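You operate a simulated robot arm through the tools that you are given. There is no shell and no other tool. Be economical: measure what you need, move in short steps, check, and stop when the job is done.

You are at the controls of a simulated robot arm. One attempt, no reset.

JOB
Put the purple pad on the lid of the crate. Then take the white buffing pad and leave it on the top of the test stand. Then put two of the brown bead pods from the shelf of the test stand on the deck between the rings. Then stack the parts bag labelled "jets" from the bed of the panel nest on top of the parts bag labelled "bolts". Then put the brown coarse pad on the bench top. Then close the green carton flap. Do these in the order given. Set down upright: brown bead pod.

It is judged by the outcome, as a careful person would: the job done as asked, and still so three seconds after it is handed in. It fails if anything else is knocked over, pushed out of place, dropped, spilled or broken. A push-on lid holds only when it is set on centred and level and pressed home; a screw cap is set on level and turned clockwise until tight.

ROBOT AND FRAMES
A 7-joint arm with a fingered hand on a trunk, on a base that drives. Base frame: it is fixed to the floor where the robot stands at the start and does not move with it; the origin is under the middle of the robot, x ahead of it, y to its left, z up; the surface under the hand at the start is at about z = 0.85. Lengths are in m, angles in degrees, forces in N, time in s.
With the tool pointing down near the work surface it reaches from about 0.32 to 0.7 m from the robot's upright axis, wherever it stands. Its first joint turns from -69.0 to 172.0 degrees. Places, roughly: bench top [-8.2, -3.5, 0.7]; brown bead pod [-3, -1, 0.5]; brown coarse pad [-9, -7.5, 1]; deck between the rings [-2.9, -4.3, 0.8]; green carton flap [0.5, -1.5, 1]; lid of the crate (16x52 cm) [-0.62, 0.86, 0.8]; parts bag [-3.75, 0.75, 1]; purple pad [0.75, -0.25, 0.75]; top of the test stand [-2.9, -1, 0.8]; white buffing pad [-1.75, -1, 0.5]. Payload 3.4 kg.
Tool frame: the origin (TCP) lies between the finger pads and is the grasp point; the fingertips stand 0.025 m ahead of it; z points along the fingers, y is the line along which they close. The gripper opens to 0.088 m. The gripper's body begins 0.029 m behind the TCP. The gripper is a hand of 5 fingers: y runs from the thumb to the fingers, the wrist lies at [-0.013, -0.097, -0.162] in the tool frame, and closing takes about 1.5 s.
Orientation is that of the tool frame in the base frame, as a unit quaternion [x, y, z, w]. With the fingers straight down and the wrist toward the robot, the tool's x, y and z point along [0, 1, 0], [1, 0, 0] and [0, 0, -1] of the base frame.

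CONTROLS
- The arm moves only by the tool nudge_tool. Its argument "moves" is one flat list of numbers, 6 for each row, row after row: the shift along the base's x, y, z in mm, then the turn, a rotation vector about the base's x, y, z in degrees. In form: [x, y, z, rx, ry, rz, x, y, z, rx, ry, rz, ...]. A call has 1 to 8 rows; each row is the pose to reach, as a shift and turn from the pose commanded when the call began. "fingers" is the closure, from 0 (fully open) to 1 (shut), set as the call begins (left out, the last holds). A row lasts 0.2 s, in which the tool goes at most 0.05 m and 8.6 degrees; a call with a longer step from one row to the next is refused whole, and so is a gripper value outside its range. A pose out of reach is approached as far as the arm can. The call stops where the force on the tool passes 40 N (or 10 N more than at its start, if that is more) or the arm is blocked; 0.2 s more then pass. The fingers move at their own pace (about 0.153 m/s each) and stop on an object; they squeeze with about 31 N. The grip force told is the motor's: it shows also when the fingers shut on nothing. Time passes only in rows, and 0.2 s behind the last, so rows that repeat a pose let the fingers close. The reply holds the time, the measured pose of the TCP, the force on the tool along the base axes, the opening and the grip force, in the units named above and with some noise, with the torque about the TCP (base axes, N m) and any sound that the robot's microphone picked up.
- Cameras (640 x 400 px; columns grow to the right, rows downward): "scene" is now at [0.1348, -0.0164, 1.416]; the picture's right is [-0.21, -0.98, -0.00], its down [-0.57, 0.12, -0.81] and it looks along [0.79, -0.17, -0.58] (base axes); focal length 280 px, centre (320, 200). "wrist" rides on the gripper at [0.059, -0.079, -0.105] in the tool frame; the picture's right is [-0.73, 0.32, -0.61], its down [-0.62, -0.68, 0.38] and it looks along [-0.29, 0.66, 0.70] (tool axes); focal length 234 px, centre (320, 200). There is no depth. A picture from a camera that has moved, and an enlarged one, comes with that camera's place and axes in the base frame and with its lens.
- capture(camera): a new picture of that camera. The clock stands still meanwhile.
- slide_trunk(by): slides the trunk up (or, below 0, down) by that many m; the arm and the scene camera ride with it, the base frame stays. It gives what a move gives, with no picture.
- base_move(legs): drives the robot by 1 to 6 legs, each [ahead, left, turn to the left] in m, m and degrees, along the robot's own axes; the way and the turn of a leg run together, so that a leg with both is an arc; at most 1.5 m and 180 degrees a leg. The arm and the cameras ride along, it lands a little off, and it stops where it bumps. It gives what a move gives.
- curl_fingers(index, middle, ring, little, thumb_bend, thumb_turn): sets how far each is bent, from 0 (flat) to 100 (curled in); at 30 the hand is open as for a grip, at 70 the pads meet at the TCP. One left out holds its place. A second passes; each finger stops where it meets its share of the squeeze, and holds until it gets a number again. A gripper value or a shape takes the hand back. It gives what a move gives, with no picture; readings hold the bend of each and the force on index, middle, ring, little, thumb and palm. thumb_turn goes from beside the hand (0) to across from the fingers (100), as for a grip.
- hand_shape(shape): the hand has 5 fingers and takes this shape, open, in about a second: jaw (thumb against the fingers, like two jaws); tri (thumb and two fingers); tip (a fingertip pinch); poke (one finger out to press); point (the index stretched); flat (the hand flat); cup (the hand cupped); fist (a fist). The gripper value then closes the fingers along that shape, each until it touches; the sizes above hold for jaw. It gives what a move gives, with no picture.
- pan_tilt(pan, tilt): turns the head with the scene camera to pan (to the left, within 86 degrees either way) and tilt (down, from -29 to 69), counted from straight ahead of the robot. It gives what a move gives.
- zoom(camera, box): a new picture of the part [left, top, right, bottom] of that camera's present view, enlarged. The clock stands still meanwhile.
- hand_in(): hands the job in; it is judged then, once.

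Go step by step. Nothing tells you exact positions but the pictures and the camera data: compare them with the known pose of the tool, close in by small moves and look again before you grip or let go. The budget is 196 turns and 162 pictures, counting those below and the enlarged ones. Unless the task says otherwise, let go and move clear before handing in, and close with one line.

The tools are called after "Emit:" as name(argument=value, ...) on one line, values as JSON. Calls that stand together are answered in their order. nudge_tool: Moves the arm, as the interface text tells. Its arguments: {"type":"object","properties":{"moves":{"type":"array"},"fingers":{"type":"number"}},"required":["moves"]} The other tools are called the same way: slide_trunk (by) slides the trunk up or down; hand_shape (shape) gives the hand a shape; curl_fingers (index, middle, ring, little, thumb_bend, thumb_turn) moves the fingers one by one; base_move (legs) drives the base; pan_tilt (pan, tilt) turns the head that bears the scene camera; capture (camera) takes a picture; zoom (camera, box) takes an enlarged picture of a part of a camera's view; hand_in () hands the job in.

At the start:

```text
time_s: 0.0
ee_pos: [0.4864, -0.2497, 1.0516]
ee_rot: [0.707, 0.707, 0.0, 0.0]
force: [0.4, -0.5, -0.1]
wrist_torque: [-0.03, 0.02, 0.01]
opening: 0.0878
gripper_force: 0.1
shape: jaw
bend: [30.0, 30.0, 30.0, 30.0, 30.0, 98.0]
finger forces: [0.1, 0.0, 0.0, 0.0, 0.1, 0.1]
trunk travel left (down, up): [-0.675, 0.265]
robot x, y, heading: [-0.0028, 0.007, 0.1]
head pan, tilt: [-12.1, 35.8]
```

scene: 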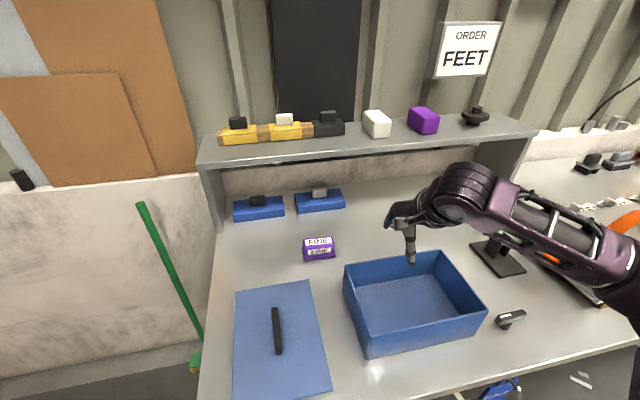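
wrist: 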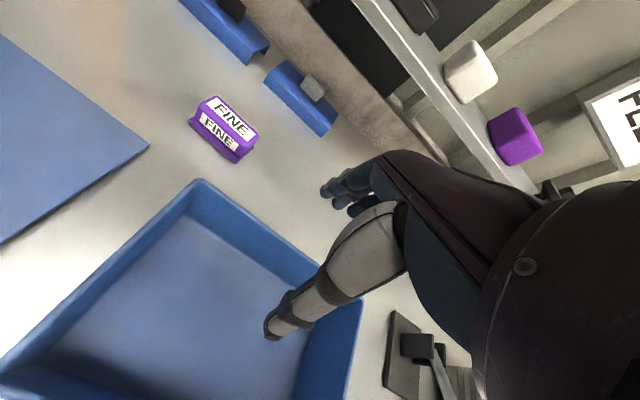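

I see a bench with a shelf. There's a purple piece labelled FINE on the bench top and another purple block up on the shelf. I'll look closer at both before choosing.

Emit:
zoom(camera="scene", box=[220, 170, 380, 270])

Emit:
zoom(camera="scene", box=[340, 70, 500, 170])

```text
4.00 times, centred on (300, 220) of scene
camera zoom: at [0.1348, -0.0164, 1.416], right [-0.21, -0.98, 0.0], down [-0.57, 0.12, -0.81], along [0.79, -0.17, -0.58], focal length 1119 px, centre (400, 120)
```

zoom: 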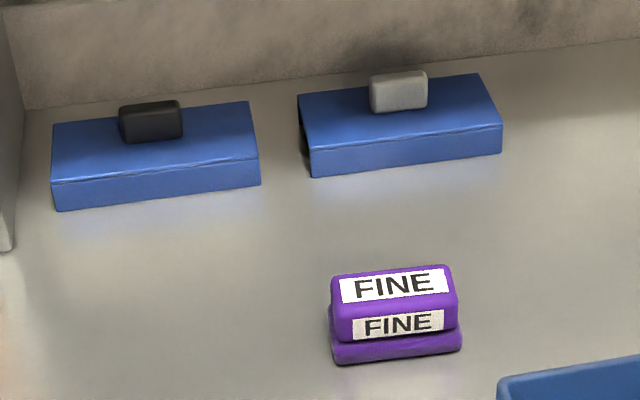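

```text
4.00 times, centred on (420, 120) of scene
camera zoom: at [0.1348, -0.0164, 1.416], right [-0.21, -0.98, 0.0], down [-0.57, 0.12, -0.81], along [0.79, -0.17, -0.58], focal length 1119 px, centre (-80, 520)
```

zoom: 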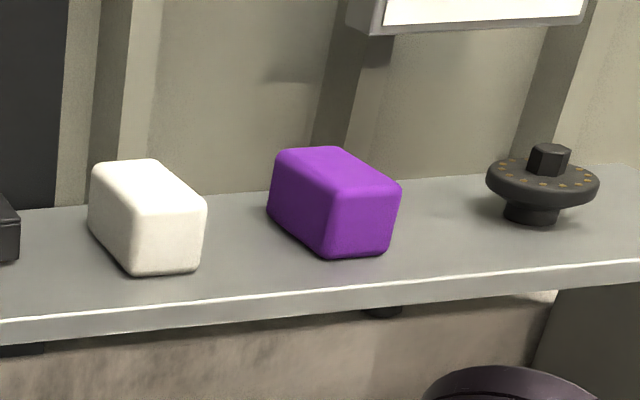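

The purple FINE pad sits on the bench at about (0.66, -0.125), with its long side along y and its top at about z 0.895. The matching item on the shelf is only a plain block, so the FINE pad is the one. I'll move above it and check.

Emit:
nudge_tool(moves=[35, 25, 0, 0, 0, 0, 70, 50, 0, 0, 0, 0, 105, 75, -10, 0, 0, 0, 140, 100, -30, 0, 0, 0, 172, 124, -60, 0, 0, 0, 172, 124, -90, 0, 0, 0], fingers=0)

Emit:
capture(camera="wrist")

Emit:
capture(camera="scene")

```text
time_s: 1.4
ee_pos: [0.658, -0.1276, 0.9608]
ee_rot: [0.706, 0.708, 0.0, -0.001]
force: [-0.3, -0.5, 0.1]
wrist_torque: [-0.03, 0.04, 0.02]
opening: 0.0875
gripper_force: 0.0
shape: jaw
bend: [30.0, 30.0, 30.0, 30.0, 30.0, 98.0]
finger forces: [0.0, 0.0, 0.0, 0.0, 0.1, 0.0]
trunk travel left (down, up): [-0.675, 0.265]
robot x, y, heading: [0.0004, 0.0008, -0.1]
head pan, tilt: [-12.1, 35.8]
```

```text
157 pictures are left
camera wrist: at [0.5798, -0.0695, 1.0654], right [0.32, -0.73, 0.61], down [-0.68, -0.62, -0.38], along [0.66, -0.29, -0.7], focal length 234 px, centre (320, 200)
```

wrist: 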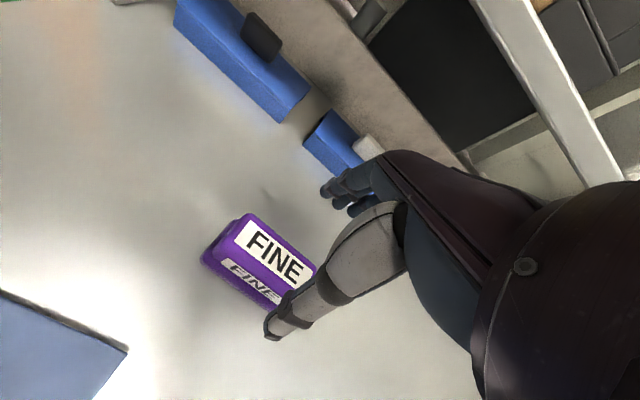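

```text
156 pictures are left
camera scene: at [0.1345, -0.0175, 1.4161], right [-0.21, -0.98, 0.0], down [-0.57, 0.12, -0.81], along [0.79, -0.17, -0.58], focal length 280 px, centre (320, 200)
```

scene: 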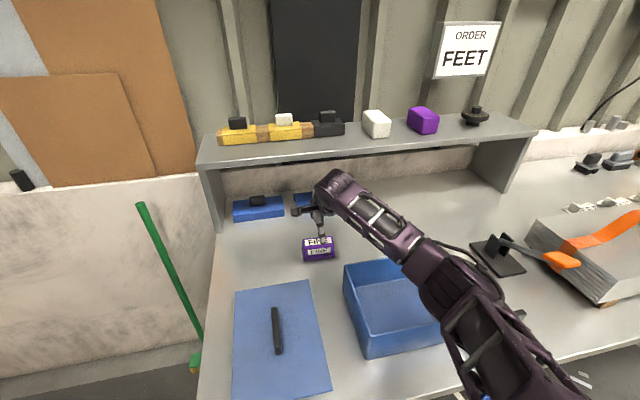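

The tool is centred over the pad within a few mm. Next I'll go down and grip its upper body.

Emit:
nudge_tool(moves=[1, 1, -30, 0, 0, 0, 2, 2, -60, 0, 0, 0, 2, 2, -78, 0, 0, 0], fingers=0)

Emit:
zoom(camera="scene", box=[260, 190, 380, 270])

Emit:
capture(camera="wrist")

```text
time_s: 2.2
ee_pos: [0.659, -0.1258, 0.8823]
ee_rot: [0.707, 0.708, -0.001, 0.001]
force: [0.3, 0.3, -0.3]
wrist_torque: [0.01, 0.0, -0.01]
opening: 0.0879
gripper_force: 0.0
shape: jaw
bend: [30.0, 30.0, 30.0, 30.0, 30.0, 98.0]
finger forces: [0.1, 0.0, 0.1, 0.0, 0.0, 0.0]
trunk travel left (down, up): [-0.675, 0.265]
robot x, y, heading: [-0.0, 0.0023, 0.0]
head pan, tilt: [-12.1, 35.8]
```

```text
5.00 times, centred on (320, 230) of scene
camera zoom: at [0.135, -0.0163, 1.416], right [-0.21, -0.98, 0.0], down [-0.57, 0.12, -0.81], along [0.79, -0.17, -0.59], focal length 1398 px, centre (320, 50)
```

zoom: 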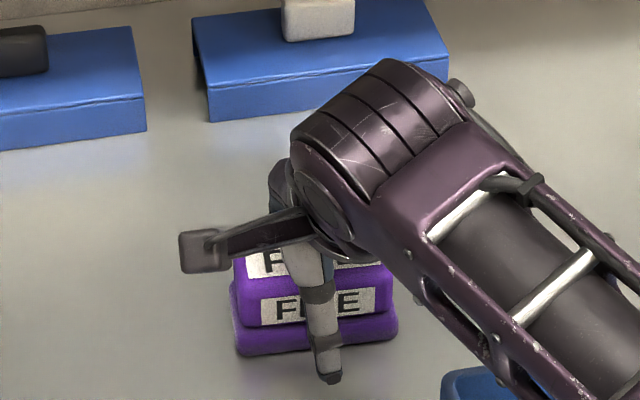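

```text
154 pictures are left
camera wrist: at [0.5809, -0.0669, 0.9876], right [0.32, -0.72, 0.61], down [-0.68, -0.62, -0.38], along [0.66, -0.29, -0.7], focal length 234 px, centre (320, 200)
```

wrist: 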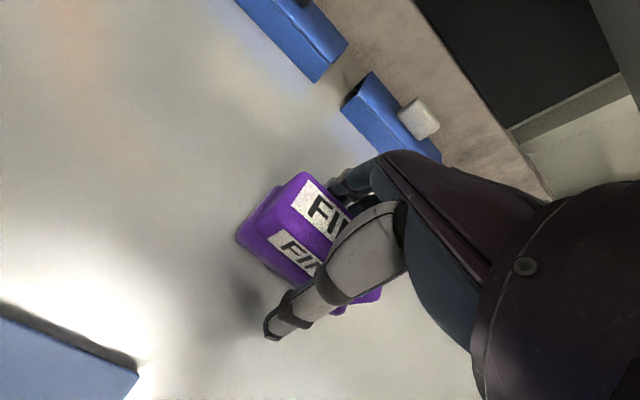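

The pad lies between the thumb and the fingers. I'll close on it.

Emit:
nudge_tool(moves=[0, 0, 0, 0, 0, 0, 0, 0, 0, 0, 0, 0, 0, 0, 0, 0, 0, 0, 0, 0, 0, 0, 0, 0, 0, 0, 0, 0, 0, 0, 0, 0, 0, 0, 0, 0, 0, 0, 0, 0, 0, 0, 0, 0, 0, 0, 0, 0], fingers=1)

Emit:
nudge_tool(moves=[0, 0, 20, 0, 0, 0, 0, 0, 50, 0, 0, 0, 0, 0, 90, 0, 0, 0, 0, 0, 130, 0, 0, 0, 0, 0, 130, 0, 0, 0])

Emit:
zoom(camera="scene", box=[240, 130, 400, 230])

Emit:
capture(camera="wrist")

```text
time_s: 4.0
ee_pos: [0.6601, -0.1255, 0.883]
ee_rot: [0.708, 0.707, 0.0, 0.0]
force: [-1.0, -0.2, 0.5]
wrist_torque: [-0.01, 0.03, 0.01]
opening: 0.0441
gripper_force: 30.6
shape: jaw
bend: [74.0, 44.0, 42.0, 45.0, 71.0, 100.0]
finger forces: [15.5, 8.7, 3.5, 0.0, 27.7, 0.1]
trunk travel left (down, up): [-0.675, 0.265]
robot x, y, heading: [0.002, -0.0008, -0.1]
head pan, tilt: [-12.1, 35.8]
```

```text
time_s: 5.2
ee_pos: [0.6589, -0.123, 1.0157]
ee_rot: [0.707, 0.707, 0.0, -0.001]
force: [0.4, -0.5, -0.8]
wrist_torque: [0.02, 0.02, 0.03]
opening: 0.044
gripper_force: 31.0
shape: jaw
bend: [74.0, 44.0, 42.0, 45.0, 71.0, 99.0]
finger forces: [15.5, 8.5, 3.5, 0.0, 27.8, 0.0]
trunk travel left (down, up): [-0.675, 0.265]
robot x, y, heading: [-0.0036, -0.0006, 0.1]
head pan, tilt: [-12.1, 35.8]
```

```text
4.00 times, centred on (320, 180) of scene
camera zoom: at [0.1356, -0.0158, 1.4159], right [-0.21, -0.98, 0.0], down [-0.57, 0.12, -0.81], along [0.79, -0.17, -0.59], focal length 1119 px, centre (320, 280)
```

zoom: 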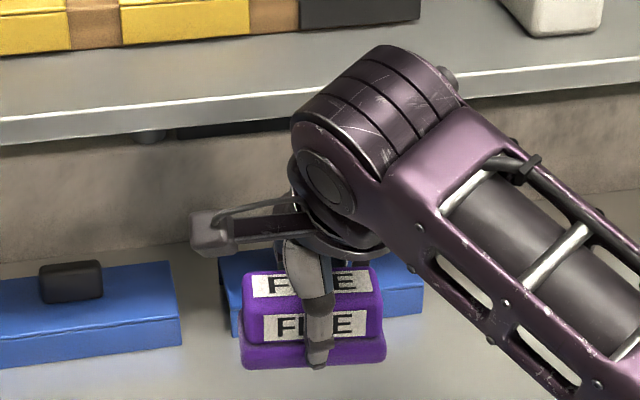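

```text
152 pictures are left
camera wrist: at [0.5807, -0.0659, 1.1201], right [0.32, -0.73, 0.61], down [-0.68, -0.62, -0.38], along [0.66, -0.29, -0.7], focal length 234 px, centre (320, 200)
```

wrist: 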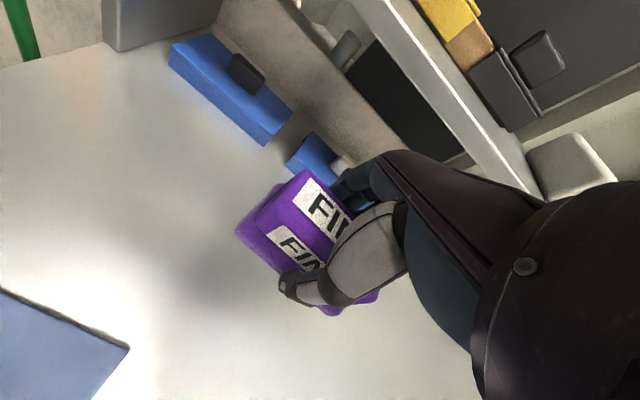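

The pad is held firmly. I'll draw the arm back and look left toward the crate.

Emit:
nudge_tool(moves=[-45, 0, 15, 0, 0, 0, -90, 0, 30, 0, 0, 0, -135, 0, 45, 0, 0, 0, -180, 0, 60, 0, 0, 0, -220, 0, 60, 0, 0, 0])

Emit:
pan_tilt(pan=86, tilt=30)

Emit:
capture(camera="scene")

```text
time_s: 6.4
ee_pos: [0.4378, -0.1275, 1.0761]
ee_rot: [0.707, 0.708, -0.001, 0.0]
force: [0.1, -0.2, -1.2]
wrist_torque: [0.0, -0.01, 0.0]
opening: 0.0436
gripper_force: 31.2
shape: jaw
bend: [74.0, 45.0, 43.0, 45.0, 71.0, 99.0]
finger forces: [15.4, 8.5, 3.6, 0.0, 27.7, 0.0]
trunk travel left (down, up): [-0.675, 0.265]
robot x, y, heading: [0.0018, -0.0009, 0.1]
head pan, tilt: [-12.1, 35.8]
```

```text
time_s: 8.1
ee_pos: [0.4402, -0.1259, 1.0766]
ee_rot: [0.707, 0.707, 0.0, 0.0]
force: [-0.7, 0.7, -0.9]
wrist_torque: [-0.01, 0.02, 0.0]
opening: 0.0435
gripper_force: 31.0
shape: jaw
bend: [74.0, 45.0, 43.0, 45.0, 71.0, 99.0]
finger forces: [15.4, 8.6, 3.6, 0.0, 27.8, 0.0]
trunk travel left (down, up): [-0.675, 0.265]
robot x, y, heading: [-0.0024, 0.0017, 0.0]
head pan, tilt: [85.9, 30.0]
```

```text
151 pictures are left
camera scene: at [0.0558, 0.0922, 1.4251], right [1.0, -0.07, 0.0], down [-0.04, -0.5, -0.87], along [0.06, 0.86, -0.5], focal length 280 px, centre (320, 200)
```

scene: 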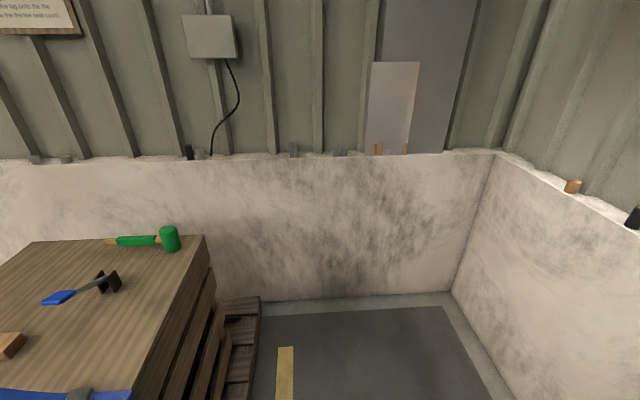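

The wooden crate is to the left, with tools lying on its lid. I'll turn toward it to see it in full.

Emit:
base_move(legs=[[-0.1, 0, 0], [0, 0, 70]])

Emit:
pan_tilt(pan=45, tilt=38)

Emit:
capture(camera="scene")

```text
time_s: 12.5
ee_pos: [0.1411, 0.3875, 1.0764]
ee_rot: [0.138, 0.99, 0.0, 0.0]
force: [-0.5, -0.8, -1.4]
wrist_torque: [0.01, 0.01, 0.02]
opening: 0.0431
gripper_force: 31.0
shape: jaw
bend: [74.0, 45.0, 43.0, 45.0, 71.0, 99.0]
finger forces: [15.4, 8.5, 3.5, 0.1, 27.5, 0.0]
trunk travel left (down, up): [-0.675, 0.265]
robot x, y, heading: [-0.1035, -0.0005, 74.4]
head pan, tilt: [85.9, 30.0]
```

```text
time_s: 13.6
ee_pos: [0.1401, 0.3891, 1.0756]
ee_rot: [0.137, 0.991, 0.0, 0.001]
force: [0.6, 0.7, -0.3]
wrist_torque: [0.0, -0.01, -0.01]
opening: 0.0433
gripper_force: 31.2
shape: jaw
bend: [74.0, 45.0, 43.0, 45.0, 71.0, 99.0]
finger forces: [15.4, 8.4, 3.5, 0.2, 27.5, 0.0]
trunk travel left (down, up): [-0.675, 0.265]
robot x, y, heading: [-0.1025, 0.0036, 74.3]
head pan, tilt: [45.0, 38.0]
```

```text
150 pictures are left
camera scene: at [-0.1302, 0.1257, 1.4127], right [0.87, 0.49, 0.0], down [0.3, -0.54, -0.79], along [-0.38, 0.69, -0.62], focal length 280 px, centre (320, 200)
```

scene: 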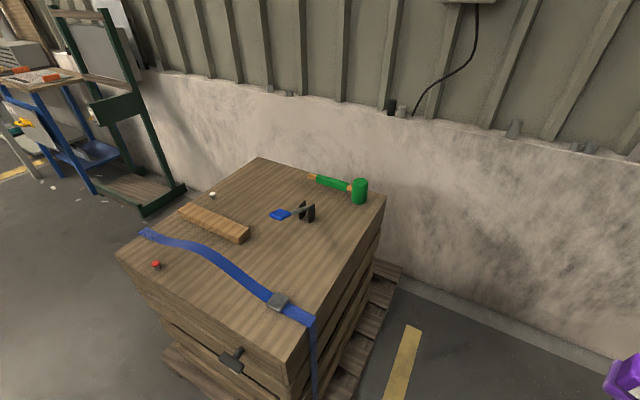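

The crate lid spans roughly x -0.89 to -0.30 and y 0.31 to 0.95. The free strip is at the back, past the strap and beside the mallet, around (-0.68, 0.83). I'll drive to the crate's right side and face it.

Emit:
base_move(legs=[[0.43, -0.036, 0], [0, 0, 99], [0, -0.4, 0]])

Emit:
pan_tilt(pan=0, tilt=45)

Emit:
capture(camera="scene")

```text
time_s: 14.7
ee_pos: [0.14, 0.4299, 1.0751]
ee_rot: [0.106, 0.994, 0.0, 0.0]
force: [0.3, -0.3, -1.0]
wrist_torque: [0.04, 0.0, -0.01]
opening: 0.0432
gripper_force: 31.2
shape: jaw
bend: [74.0, 45.0, 43.0, 45.0, 71.0, 99.0]
finger forces: [15.4, 8.5, 3.7, 0.0, 27.5, 0.0]
trunk travel left (down, up): [-0.675, 0.265]
robot x, y, heading: [-0.0789, 0.0293, 78.1]
head pan, tilt: [45.0, 38.0]
stopped in leg 1: the robot was blocked; the commanded pose is now the measured one
```

```text
time_s: 15.8
ee_pos: [0.1382, 0.4295, 1.0761]
ee_rot: [0.107, 0.994, 0.001, 0.0]
force: [0.3, 0.5, -1.1]
wrist_torque: [-0.02, -0.02, -0.02]
opening: 0.0432
gripper_force: 31.0
shape: jaw
bend: [74.0, 45.0, 43.0, 45.0, 71.0, 99.0]
finger forces: [15.4, 8.5, 3.5, 0.0, 27.6, 0.0]
trunk travel left (down, up): [-0.675, 0.265]
robot x, y, heading: [-0.0797, 0.0283, 77.9]
head pan, tilt: [0.0, 45.0]
```

```text
149 pictures are left
camera scene: at [-0.051, 0.158, 1.4024], right [0.98, -0.21, 0.0], down [-0.15, -0.69, -0.71], along [0.15, 0.69, -0.71], focal length 280 px, centre (320, 200)
```

scene: 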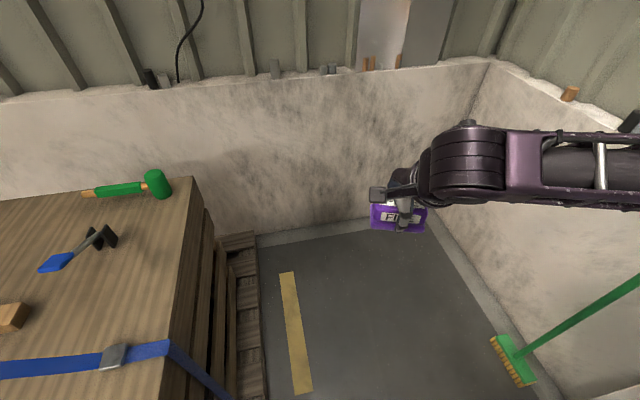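

The base touched the pallet corner at its front left. I'll back off, pass between the pallet and the bench, and turn only once I'm past the bench.

Emit:
base_move(legs=[[-0.1, 0, 0], [0, -0.16, 0], [0, 0, 12]])

Emit:
pan_tilt(pan=0, tilt=69)

Emit:
capture(camera="scene")

```text
time_s: 18.8
ee_pos: [0.1837, 0.3346, 1.0765]
ee_rot: [0.001, 1.0, 0.0, 0.0]
force: [0.9, -0.3, -1.8]
wrist_torque: [-0.01, -0.01, 0.01]
opening: 0.0431
gripper_force: 30.5
shape: jaw
bend: [74.0, 45.0, 43.0, 45.0, 71.0, 99.0]
finger forces: [15.3, 8.5, 3.6, 0.0, 27.4, 0.1]
trunk travel left (down, up): [-0.675, 0.265]
robot x, y, heading: [0.0592, -0.1044, 89.8]
head pan, tilt: [0.0, 45.0]
```

```text
time_s: 19.7
ee_pos: [0.1842, 0.3351, 1.075]
ee_rot: [0.001, 1.0, 0.0, 0.001]
force: [0.3, -0.2, -0.2]
wrist_torque: [-0.03, -0.05, 0.05]
opening: 0.0428
gripper_force: 31.3
shape: jaw
bend: [74.0, 45.0, 43.0, 45.0, 71.0, 99.0]
finger forces: [15.4, 8.5, 3.5, 0.1, 27.5, 0.0]
trunk travel left (down, up): [-0.675, 0.265]
robot x, y, heading: [0.0565, -0.1078, 90.0]
head pan, tilt: [0.0, 68.8]
```

```text
148 pictures are left
camera scene: at [0.0554, 0.0034, 1.3736], right [1.0, 0.0, 0.0], down [0.0, -0.93, -0.36], along [0.0, 0.36, -0.93], focal length 280 px, centre (320, 200)
```

scene: 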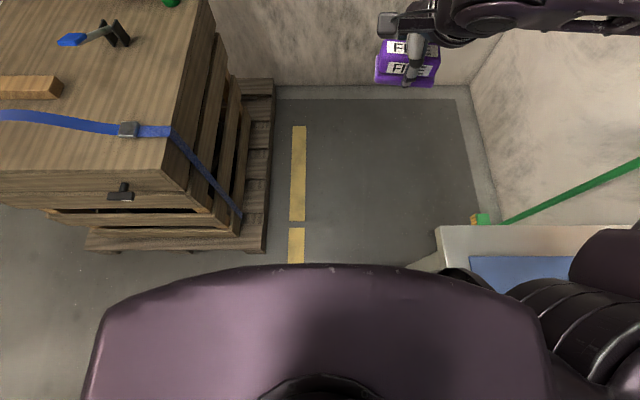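

The gap between the bench and the pallet is too narrow, but the crate's left side is open. I'll go round the front and approach from there.

Emit:
base_move(legs=[[-0.08, 0, 0], [0, 1.0, 0]])

Emit:
pan_tilt(pan=30, tilt=45)

Emit:
capture(camera="scene")

```text
time_s: 25.5
ee_pos: [-0.8242, 0.246, 1.0759]
ee_rot: [-0.01, 1.0, 0.0, 0.0]
force: [-0.5, 0.7, -1.0]
wrist_torque: [0.01, 0.05, -0.01]
opening: 0.0436
gripper_force: 30.6
shape: jaw
bend: [74.0, 45.0, 43.0, 45.0, 71.0, 99.0]
finger forces: [15.4, 8.4, 3.6, 0.1, 27.5, 0.0]
trunk travel left (down, up): [-0.675, 0.265]
robot x, y, heading: [-0.9404, -0.1938, 91.1]
head pan, tilt: [0.0, 68.8]
```

```text
time_s: 26.5
ee_pos: [-0.8249, 0.248, 1.076]
ee_rot: [-0.01, 1.0, 0.0, -0.001]
force: [0.0, -0.3, -1.4]
wrist_torque: [-0.03, 0.02, -0.02]
opening: 0.0432
gripper_force: 30.8
shape: jaw
bend: [74.0, 45.0, 43.0, 45.0, 71.0, 99.0]
finger forces: [15.3, 8.5, 3.6, 0.0, 27.4, 0.1]
trunk travel left (down, up): [-0.675, 0.265]
robot x, y, heading: [-0.9412, -0.194, 91.2]
head pan, tilt: [30.0, 45.0]
```

```text
147 pictures are left
camera scene: at [-0.9859, -0.0734, 1.4024], right [0.86, 0.52, 0.0], down [0.37, -0.61, -0.71], along [-0.37, 0.6, -0.71], focal length 280 px, centre (320, 200)
```

scene: 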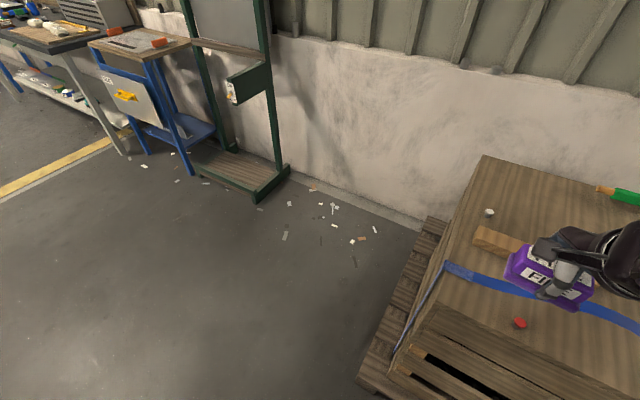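

The floor to the left of the crate is clear, and the pallet edge is at x≈-1.0. I'll drive there and turn to face the crate.

Emit:
base_move(legs=[[0, 0.37, 0], [0.65, 0, 0], [0, 0, -91], [0, 0.35, 0]])

Emit:
pan_tilt(pan=0, tilt=45)

Emit:
capture(camera="scene")

```text
time_s: 37.9
ee_pos: [-0.866, 0.6815, 1.0751]
ee_rot: [0.717, 0.697, 0.0, 0.0]
force: [0.9, 0.0, -0.7]
wrist_torque: [0.0, -0.02, -0.03]
opening: 0.0428
gripper_force: 31.2
shape: jaw
bend: [74.0, 45.0, 43.0, 45.0, 71.0, 99.0]
finger forces: [15.2, 8.6, 3.6, 0.0, 27.1, 0.0]
trunk travel left (down, up): [-0.675, 0.265]
robot x, y, heading: [-1.3021, 0.8193, -1.5]
head pan, tilt: [30.0, 45.0]
```

```text
time_s: 38.8
ee_pos: [-0.867, 0.6806, 1.0761]
ee_rot: [0.718, 0.696, 0.0, 0.0]
force: [-0.2, -0.1, 0.0]
wrist_torque: [0.02, 0.04, -0.01]
opening: 0.0429
gripper_force: 30.7
shape: jaw
bend: [74.0, 45.0, 43.0, 45.0, 71.0, 99.0]
finger forces: [15.2, 8.5, 3.4, 0.0, 27.3, 0.0]
trunk travel left (down, up): [-0.675, 0.265]
robot x, y, heading: [-1.3038, 0.8214, -1.6]
head pan, tilt: [0.0, 45.0]
```

```text
146 pictures are left
camera scene: at [-1.1725, 0.8185, 1.4024], right [-0.03, -1.0, 0.0], down [-0.71, 0.02, -0.71], along [0.71, -0.02, -0.71], focal length 280 px, centre (320, 200)
```

scene: 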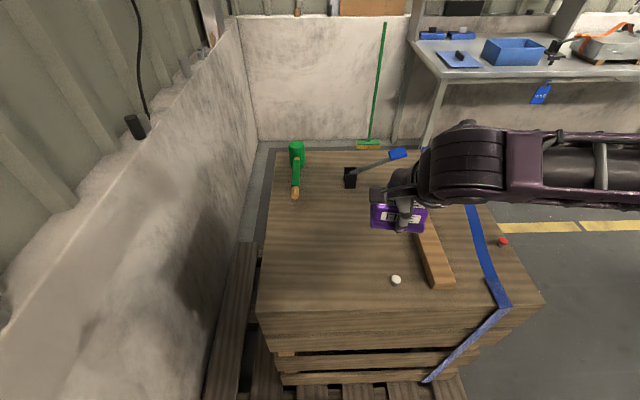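

The target spot at (-0.70, 0.83) on the lid is free. I'll move over it and come down partway.

Emit:
nudge_tool(moves=[35, 30, 0, 0, 0, 0, 70, 60, 0, 0, 0, 0, 105, 90, 0, 0, 0, 0, 140, 120, -20, 0, 0, 0, 167, 149, -45, 0, 0, 0, 167, 149, -90, 0, 0, 0, 167, 149, -130, 0, 0, 0, 167, 149, -170, 0, 0, 0])

Emit:
capture(camera="scene")

Emit:
capture(camera="wrist")

```text
refused: row 4 steps farther than a row can; nothing moved
```

```text
145 pictures are left
camera scene: at [-1.1725, 0.8185, 1.4024], right [-0.03, -1.0, 0.0], down [-0.71, 0.02, -0.71], along [0.71, -0.02, -0.71], focal length 280 px, centre (320, 200)
```

scene: 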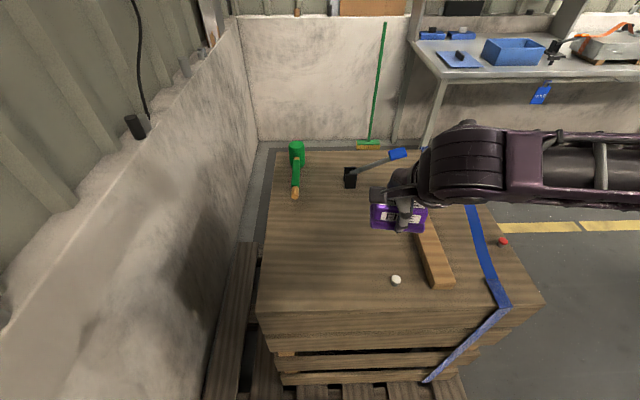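

```text
144 pictures are left
camera wrist: at [-0.9436, 0.7411, 1.1806], right [0.3, -0.73, 0.61], down [-0.7, -0.6, -0.38], along [0.65, -0.31, -0.7], focal length 234 px, centre (320, 200)
```

wrist: 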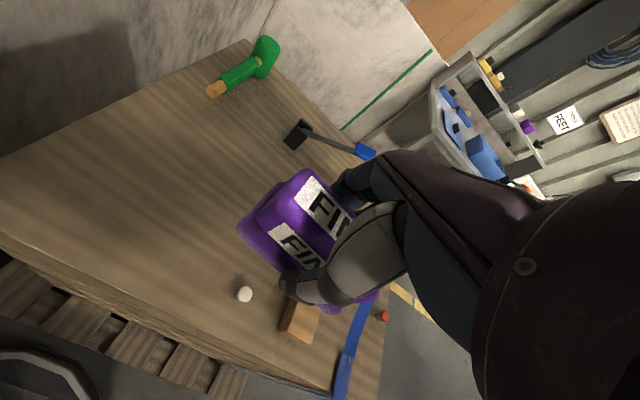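

One row was too long, so the call was refused. I'll repeat it with shorter steps.

Emit:
nudge_tool(moves=[33, 30, 0, 0, 0, 0, 66, 60, 0, 0, 0, 0, 99, 90, 0, 0, 0, 0, 132, 120, -10, 0, 0, 0, 165, 149, -30, 0, 0, 0, 167, 149, -75, 0, 0, 0, 167, 149, -120, 0, 0, 0, 167, 149, -165, 0, 0, 0])

Emit:
capture(camera="scene")

Emit:
capture(camera="wrist")

```text
time_s: 40.6
ee_pos: [-0.6996, 0.8274, 0.9102]
ee_rot: [0.717, 0.697, -0.001, 0.001]
force: [-0.6, 0.1, -0.8]
wrist_torque: [0.03, 0.0, -0.01]
opening: 0.0426
gripper_force: 31.5
shape: jaw
bend: [74.0, 45.0, 43.0, 45.0, 71.0, 99.0]
finger forces: [15.2, 8.5, 3.6, 0.0, 27.3, 0.1]
trunk travel left (down, up): [-0.675, 0.265]
robot x, y, heading: [-1.3077, 0.8199, -1.9]
head pan, tilt: [0.0, 45.0]
```

```text
143 pictures are left
camera scene: at [-1.1719, 0.8184, 1.4024], right [-0.03, -1.0, 0.0], down [-0.71, 0.02, -0.71], along [0.71, -0.02, -0.71], focal length 280 px, centre (320, 200)
```

scene: 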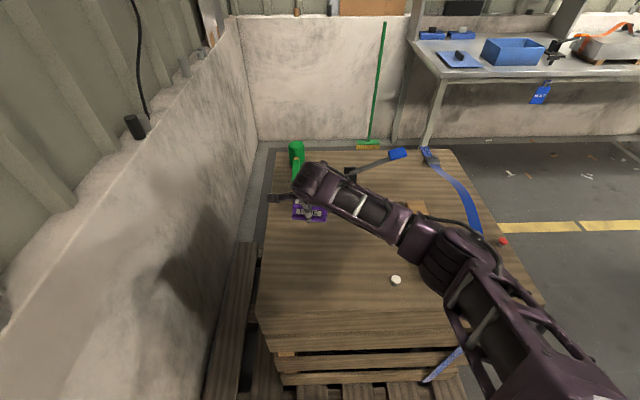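

```text
142 pictures are left
camera wrist: at [-0.776, 0.8884, 1.0147], right [0.3, -0.73, 0.61], down [-0.7, -0.6, -0.38], along [0.65, -0.31, -0.7], focal length 234 px, centre (320, 200)
```

wrist: 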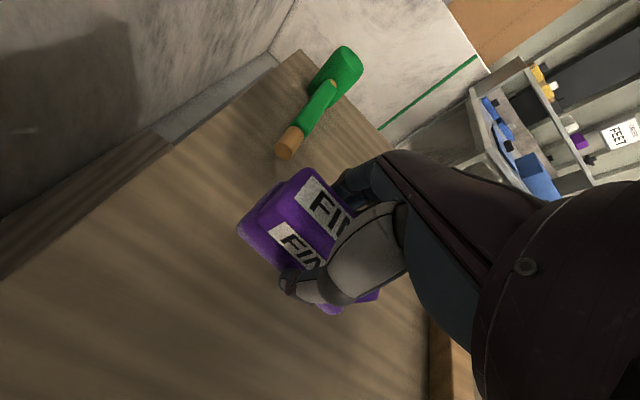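

There's ample clearance to the mallet. I'll come down gently until contact.

Emit:
nudge_tool(moves=[-10, 0, -25, 0, 0, 0, -20, 0, -50, 0, 0, 0, -20, 0, -62, 0, 0, 0, -20, 0, -67, 0, 0, 0, -20, 0, -72, 0, 0, 0, -20, 0, -77, 0, 0, 0, -20, 0, -80, 0, 0, 0])

Emit:
zoom(camera="scene", box=[240, 160, 360, 240])

```text
time_s: 42.2
ee_pos: [-0.7195, 0.829, 0.831]
ee_rot: [0.717, 0.697, 0.001, 0.001]
force: [-0.4, -0.1, 3.1]
wrist_torque: [-0.05, -0.02, -0.01]
opening: 0.0429
gripper_force: 31.4
shape: jaw
bend: [74.0, 45.0, 43.0, 45.0, 71.0, 99.0]
finger forces: [15.3, 8.6, 4.0, 0.0, 27.9, 0.0]
trunk travel left (down, up): [-0.675, 0.265]
robot x, y, heading: [-1.3048, 0.8183, -1.7]
head pan, tilt: [0.0, 45.0]
```

```text
5.00 times, centred on (300, 200) of scene
camera zoom: at [-1.1735, 0.8183, 1.4026], right [-0.03, -1.0, 0.0], down [-0.71, 0.02, -0.71], along [0.71, -0.02, -0.71], focal length 1398 px, centre (420, 200)
```

zoom: 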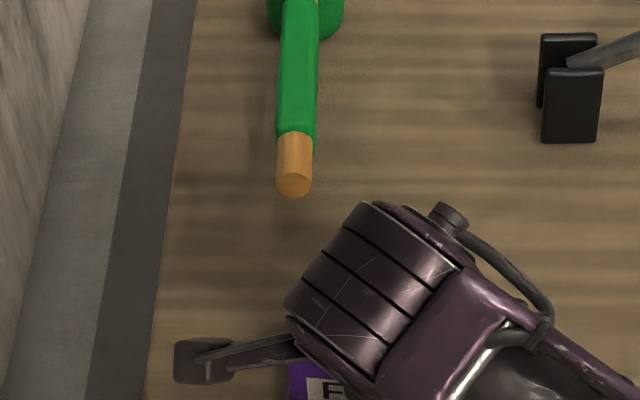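

Light contact at z 0.831 shows the pad is on the lid. I'll release it and lift straight up.

Emit:
nudge_tool(moves=[0, 0, 0, 0, 0, 0, 0, 0, 0, 0, 0, 0, 0, 0, 0, 0, 0, 0, 0, 0, 0, 0, 0, 0, 0, 0, 0, 0, 0, 0], fingers=0)

Emit:
nudge_tool(moves=[0, 0, 30, 0, 0, 0, 0, 0, 75, 0, 0, 0, 0, 0, 120, 0, 0, 0, 0, 0, 165, 0, 0, 0, -40, 0, 190, 0, 0, 0, -80, 0, 210, 0, 0, 0, -120, 0, 230, 0, 0, 0, -165, 0, 240, 0, 0, 0])

Emit:
capture(camera="scene")

```text
time_s: 43.4
ee_pos: [-0.7186, 0.8281, 0.8304]
ee_rot: [0.718, 0.696, 0.0, 0.001]
force: [-0.3, -0.6, 0.4]
wrist_torque: [-0.02, -0.02, 0.02]
opening: 0.0876
gripper_force: 0.1
shape: jaw
bend: [30.0, 30.0, 30.0, 30.0, 30.0, 98.0]
finger forces: [0.0, 0.0, 0.0, 0.0, 0.0, 0.1]
trunk travel left (down, up): [-0.675, 0.265]
robot x, y, heading: [-1.3062, 0.8192, -1.7]
head pan, tilt: [0.0, 45.0]
```

```text
time_s: 45.2
ee_pos: [-0.8876, 0.8284, 1.07]
ee_rot: [0.718, 0.696, 0.0, 0.001]
force: [-0.2, 0.7, 0.7]
wrist_torque: [-0.01, -0.04, 0.01]
opening: 0.0878
gripper_force: 0.1
shape: jaw
bend: [30.0, 30.0, 30.0, 30.0, 30.0, 98.0]
finger forces: [0.0, 0.0, 0.0, 0.0, 0.1, 0.0]
trunk travel left (down, up): [-0.675, 0.265]
robot x, y, heading: [-1.3036, 0.8195, -1.8]
head pan, tilt: [0.0, 45.0]
```

```text
140 pictures are left
camera scene: at [-1.1746, 0.819, 1.4026], right [-0.03, -1.0, 0.0], down [-0.71, 0.02, -0.71], along [0.71, -0.02, -0.71], focal length 280 px, centre (320, 200)
```

scene: 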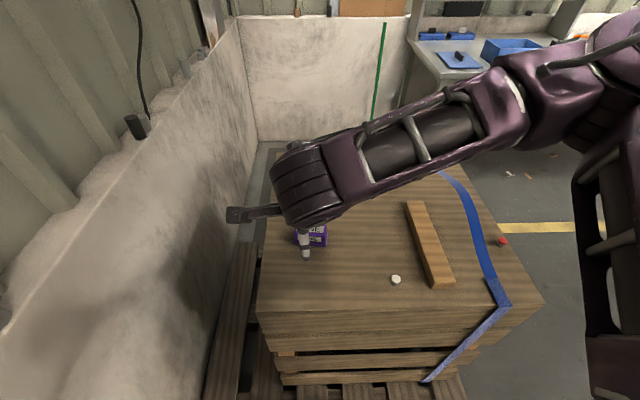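

The pad is down on the lid. Next I'll turn toward the white buffing pad's area and look.

Emit:
base_move(legs=[[-0.15, 0, 0], [0, 0, -105]])

Emit:
pan_tilt(pan=0, tilt=25)

Emit:
capture(camera="scene")

```text
time_s: 51.0
ee_pos: [-1.5495, 0.4172, 1.0691]
ee_rot: [0.99, -0.14, 0.001, -0.001]
force: [-0.3, -0.3, -0.8]
wrist_torque: [0.01, 0.04, 0.04]
opening: 0.0878
gripper_force: 0.1
shape: jaw
bend: [30.0, 30.0, 30.0, 30.0, 30.0, 98.0]
finger forces: [0.0, 0.1, 0.0, 0.0, 0.1, 0.0]
trunk travel left (down, up): [-0.675, 0.265]
robot x, y, heading: [-1.4537, 0.8233, -106.3]
head pan, tilt: [0.0, 45.0]
```

```text
time_s: 51.8
ee_pos: [-1.5487, 0.4175, 1.0696]
ee_rot: [0.99, -0.14, -0.001, 0.0]
force: [-0.6, -0.3, 0.5]
wrist_torque: [0.01, 0.01, 0.0]
opening: 0.0877
gripper_force: 0.0
shape: jaw
bend: [30.0, 30.0, 30.0, 30.0, 30.0, 98.0]
finger forces: [0.0, 0.0, 0.0, 0.0, 0.0, 0.1]
trunk travel left (down, up): [-0.675, 0.265]
robot x, y, heading: [-1.4517, 0.8202, -106.1]
head pan, tilt: [0.0, 25.0]
```

```text
139 pictures are left
camera scene: at [-1.4939, 0.6903, 1.4329], right [-0.96, 0.28, 0.0], down [0.12, 0.41, -0.91], along [-0.25, -0.87, -0.42], focal length 280 px, centre (320, 200)
```

scene: 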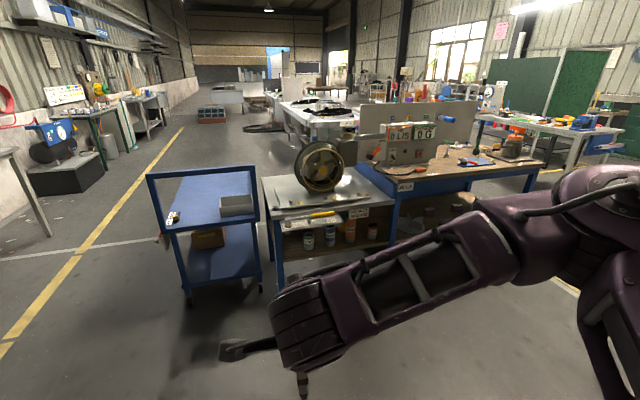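

I see a blue trolley, a grey-topped table with a lower shelf, and a brown-topped stand beyond it. I'll zoom in to find the white pad and the test stand.

Emit:
zoom(camera="scene", box=[140, 140, 300, 240])

Emit:
zoom(camera="scene", box=[260, 160, 420, 260])

Emit:
zoom(camera="scene", box=[370, 100, 530, 200])

```text
4.00 times, centred on (220, 190) of scene
camera zoom: at [-1.4939, 0.6903, 1.4329], right [-0.96, 0.28, 0.0], down [0.12, 0.41, -0.91], along [-0.25, -0.87, -0.42], focal length 1119 px, centre (720, 240)
```

zoom: 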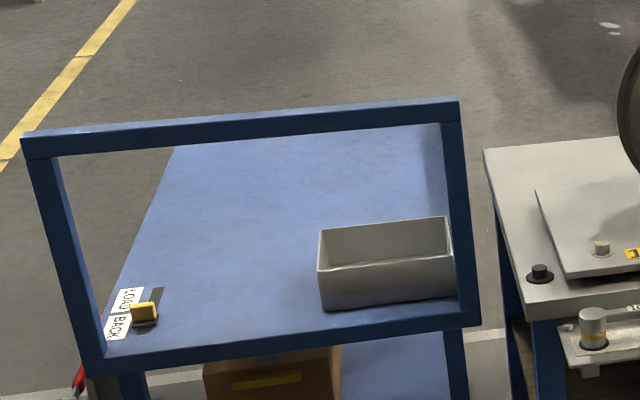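

```text
4.00 times, centred on (340, 210) of scene
camera zoom: at [-1.4939, 0.6903, 1.4329], right [-0.96, 0.28, 0.0], down [0.12, 0.41, -0.91], along [-0.25, -0.87, -0.42], focal length 1119 px, centre (240, 160)
```

zoom: 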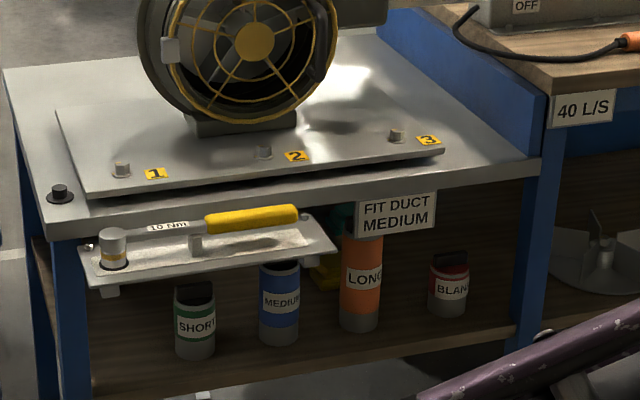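

```text
4.00 times, centred on (450, 150) of scene
camera zoom: at [-1.4939, 0.6903, 1.4329], right [-0.96, 0.28, 0.0], down [0.12, 0.41, -0.91], along [-0.25, -0.87, -0.42], focal length 1119 px, centre (-200, 400)
```

zoom: 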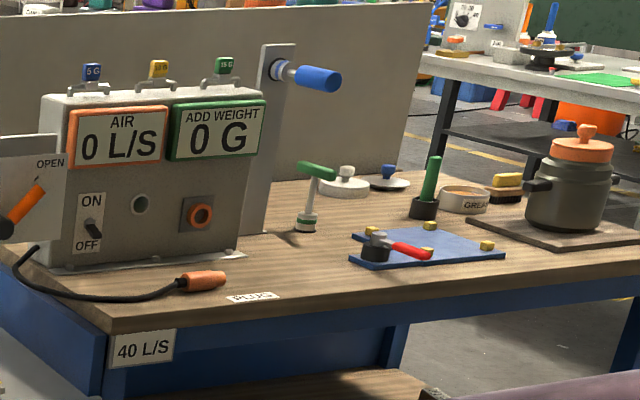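

The white pad should be on the lower shelf of the grey-topped table. I'll move in front of it and lower the trunk to look inside.

Emit:
base_move(legs=[[0, 0, 16], [0.35, -0.45, 0]])

Emit:
slide_trunk(by=-0.45)

Emit:
capture(camera="scene")

```text
time_s: 56.1
ee_pos: [-1.8923, 0.0514, 1.0686]
ee_rot: [1.0, 0.002, 0.0, 0.0]
force: [-0.3, -0.5, -1.0]
wrist_torque: [-0.01, 0.02, 0.0]
opening: 0.0876
gripper_force: 0.1
shape: jaw
bend: [30.0, 30.0, 30.0, 30.0, 30.0, 98.0]
finger forces: [0.1, 0.0, 0.1, 0.0, 0.0, 0.1]
trunk travel left (down, up): [-0.675, 0.265]
robot x, y, heading: [-1.9092, 0.469, -89.6]
head pan, tilt: [0.0, 25.0]
```

```text
refused: -0.45 is not a number from -0.4 to 0.4
```

```text
135 pictures are left
camera scene: at [-1.914, 0.3291, 1.433], right [-1.0, 0.0, 0.0], down [0.0, 0.42, -0.91], along [0.0, -0.91, -0.42], focal length 280 px, centre (320, 200)
```

scene: 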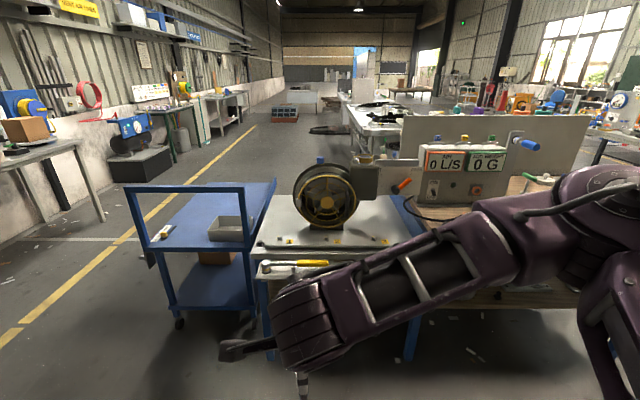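

Emit:
slide_trunk(by=-0.4)

Emit:
pan_tilt(pan=0, tilt=20)

Emit:
capture(camera="scene")

```text
time_s: 59.9
ee_pos: [-1.8907, 0.0519, 0.6676]
ee_rot: [1.0, 0.003, 0.0, 0.0]
force: [0.5, 0.4, -0.2]
wrist_torque: [0.01, 0.0, 0.03]
opening: 0.088
gripper_force: 0.1
shape: jaw
bend: [30.0, 30.0, 30.0, 30.0, 30.0, 98.0]
finger forces: [0.0, 0.1, 0.1, 0.0, 0.1, 0.1]
trunk travel left (down, up): [-0.275, 0.665]
robot x, y, heading: [-1.9194, 0.4709, -89.8]
head pan, tilt: [0.0, 25.0]
```

```text
time_s: 60.5
ee_pos: [-1.8903, 0.051, 0.6683]
ee_rot: [1.0, 0.003, 0.0, 0.0]
force: [1.1, 0.4, 0.3]
wrist_torque: [0.01, 0.04, -0.02]
opening: 0.0878
gripper_force: 0.1
shape: jaw
bend: [30.0, 30.0, 30.0, 30.0, 30.0, 98.0]
finger forces: [0.0, 0.1, 0.0, 0.1, 0.0, 0.1]
trunk travel left (down, up): [-0.275, 0.665]
robot x, y, heading: [-1.9099, 0.4665, -89.9]
head pan, tilt: [0.0, 20.0]
```

```text
134 pictures are left
camera scene: at [-1.9138, 0.3282, 1.0411], right [-1.0, 0.0, 0.0], down [0.0, 0.34, -0.94], along [0.0, -0.94, -0.34], focal length 280 px, centre (320, 200)
```

scene: 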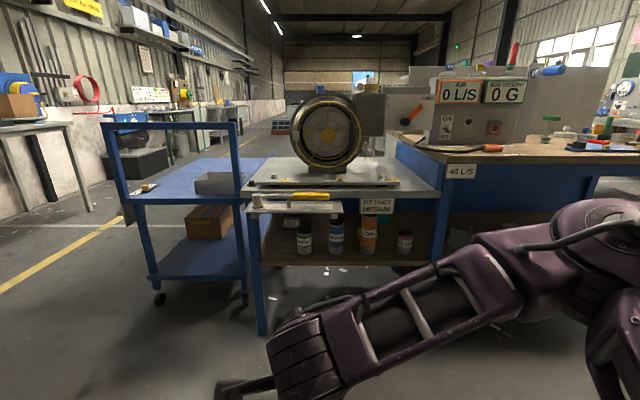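

Emit:
zoom(camera="scene", box=[250, 190, 430, 290])

Emit:
zoom(camera="scene", box=[430, 140, 600, 240])

```text
3.56 times, centred on (340, 240) of scene
camera zoom: at [-1.9138, 0.3282, 1.0411], right [-1.0, 0.0, 0.0], down [0.0, 0.34, -0.94], along [0.0, -0.94, -0.34], focal length 994 px, centre (249, 58)
```

zoom: 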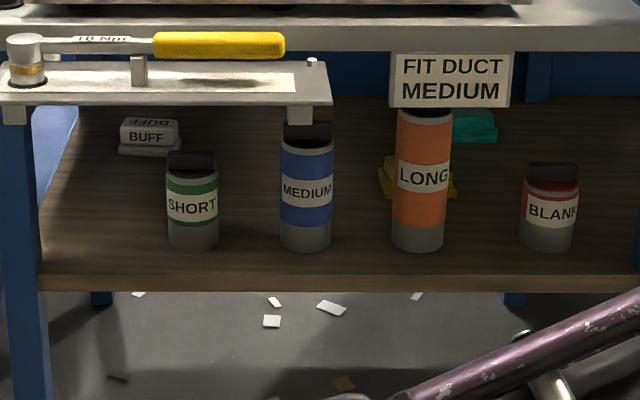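

```text
3.76 times, centred on (515, 190) of scene
camera zoom: at [-1.9138, 0.3282, 1.0411], right [-1.0, 0.0, 0.0], down [0.0, 0.34, -0.94], along [0.0, -0.94, -0.34], focal length 1053 px, centre (-414, 238)
```

zoom: 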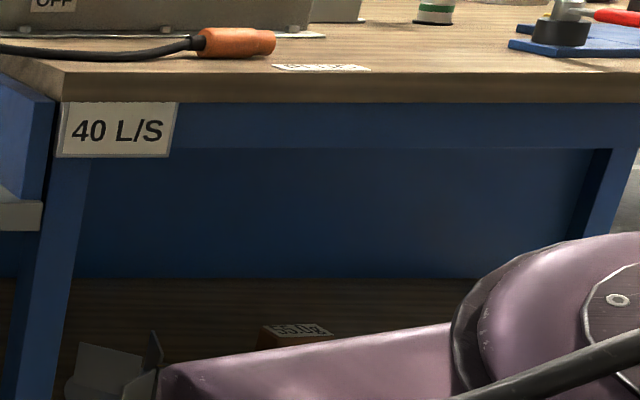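

The white BUFF pad is at the back left of the shelf, at about (-1.77, -0.98, 0.43). I'll lower further to check whether the back is closed and how much clearance there is.

Emit:
slide_trunk(by=-0.2)

Emit:
zoom(camera="scene", box=[200, 120, 480, 295])

```text
time_s: 62.7
ee_pos: [-1.8907, 0.053, 0.4697]
ee_rot: [1.0, 0.002, 0.001, -0.001]
force: [-0.3, 0.4, 0.5]
wrist_torque: [0.0, 0.0, 0.01]
opening: 0.0878
gripper_force: 0.1
shape: jaw
bend: [30.0, 30.0, 30.0, 30.0, 30.0, 98.0]
finger forces: [0.0, 0.0, 0.0, 0.1, 0.0, 0.0]
trunk travel left (down, up): [-0.075, 0.865]
robot x, y, heading: [-1.9101, 0.4722, -89.8]
head pan, tilt: [0.0, 20.0]
```

```text
2.29 times, centred on (340, 208) of scene
camera zoom: at [-1.9138, 0.3282, 0.8411], right [-1.0, 0.0, 0.0], down [0.0, 0.34, -0.94], along [0.0, -0.94, -0.34], focal length 639 px, centre (274, 183)
```

zoom: 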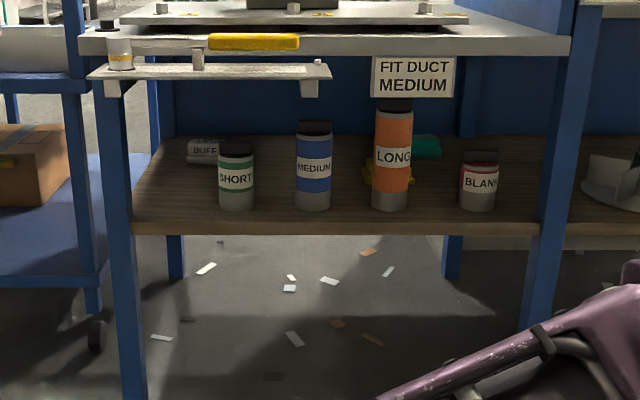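

The back is closed, so the pad must be taken from the front, between the front left leg (x≈-1.67) and the SHORT duct (x≈-1.81). I need the hand's own width first, so I'll look at it.

Emit:
pan_tilt(pan=0, tilt=55)

Emit:
capture(camera="scene")

Emit:
capture(camera="wrist")

```text
time_s: 63.7
ee_pos: [-1.8913, 0.0521, 0.469]
ee_rot: [1.0, 0.003, 0.0, 0.0]
force: [0.0, 0.2, -0.7]
wrist_torque: [-0.01, 0.01, 0.01]
opening: 0.0876
gripper_force: 0.0
shape: jaw
bend: [30.0, 30.0, 30.0, 30.0, 30.0, 98.0]
finger forces: [0.0, 0.0, 0.0, 0.1, 0.0, 0.0]
trunk travel left (down, up): [-0.075, 0.865]
robot x, y, heading: [-1.911, 0.4699, -89.9]
head pan, tilt: [0.0, 55.0]
```

```text
130 pictures are left
camera scene: at [-1.9139, 0.3492, 0.7891], right [-1.0, 0.0, 0.0], down [0.0, 0.82, -0.57], along [0.0, -0.57, -0.82], focal length 280 px, centre (320, 200)
```

scene: 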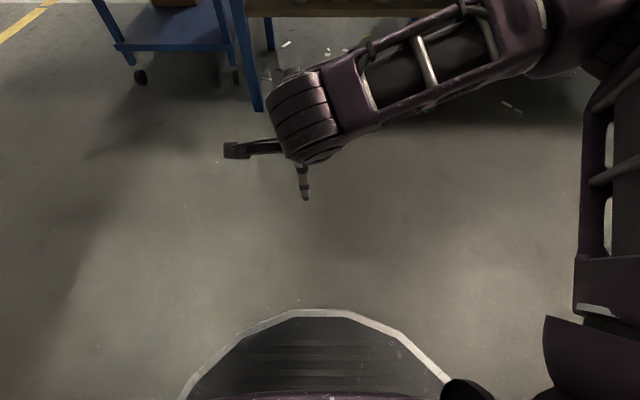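

```text
129 pictures are left
camera wrist: at [-1.8312, 0.1307, 0.5738], right [-0.72, -0.33, 0.61], down [-0.63, 0.68, -0.38], along [-0.29, -0.66, -0.7], focal length 234 px, centre (320, 200)
```

wrist: 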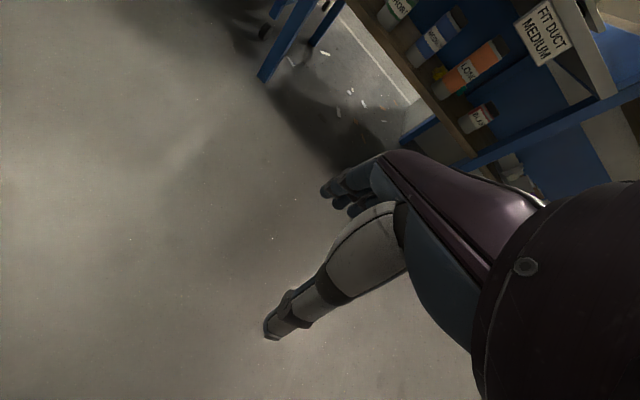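

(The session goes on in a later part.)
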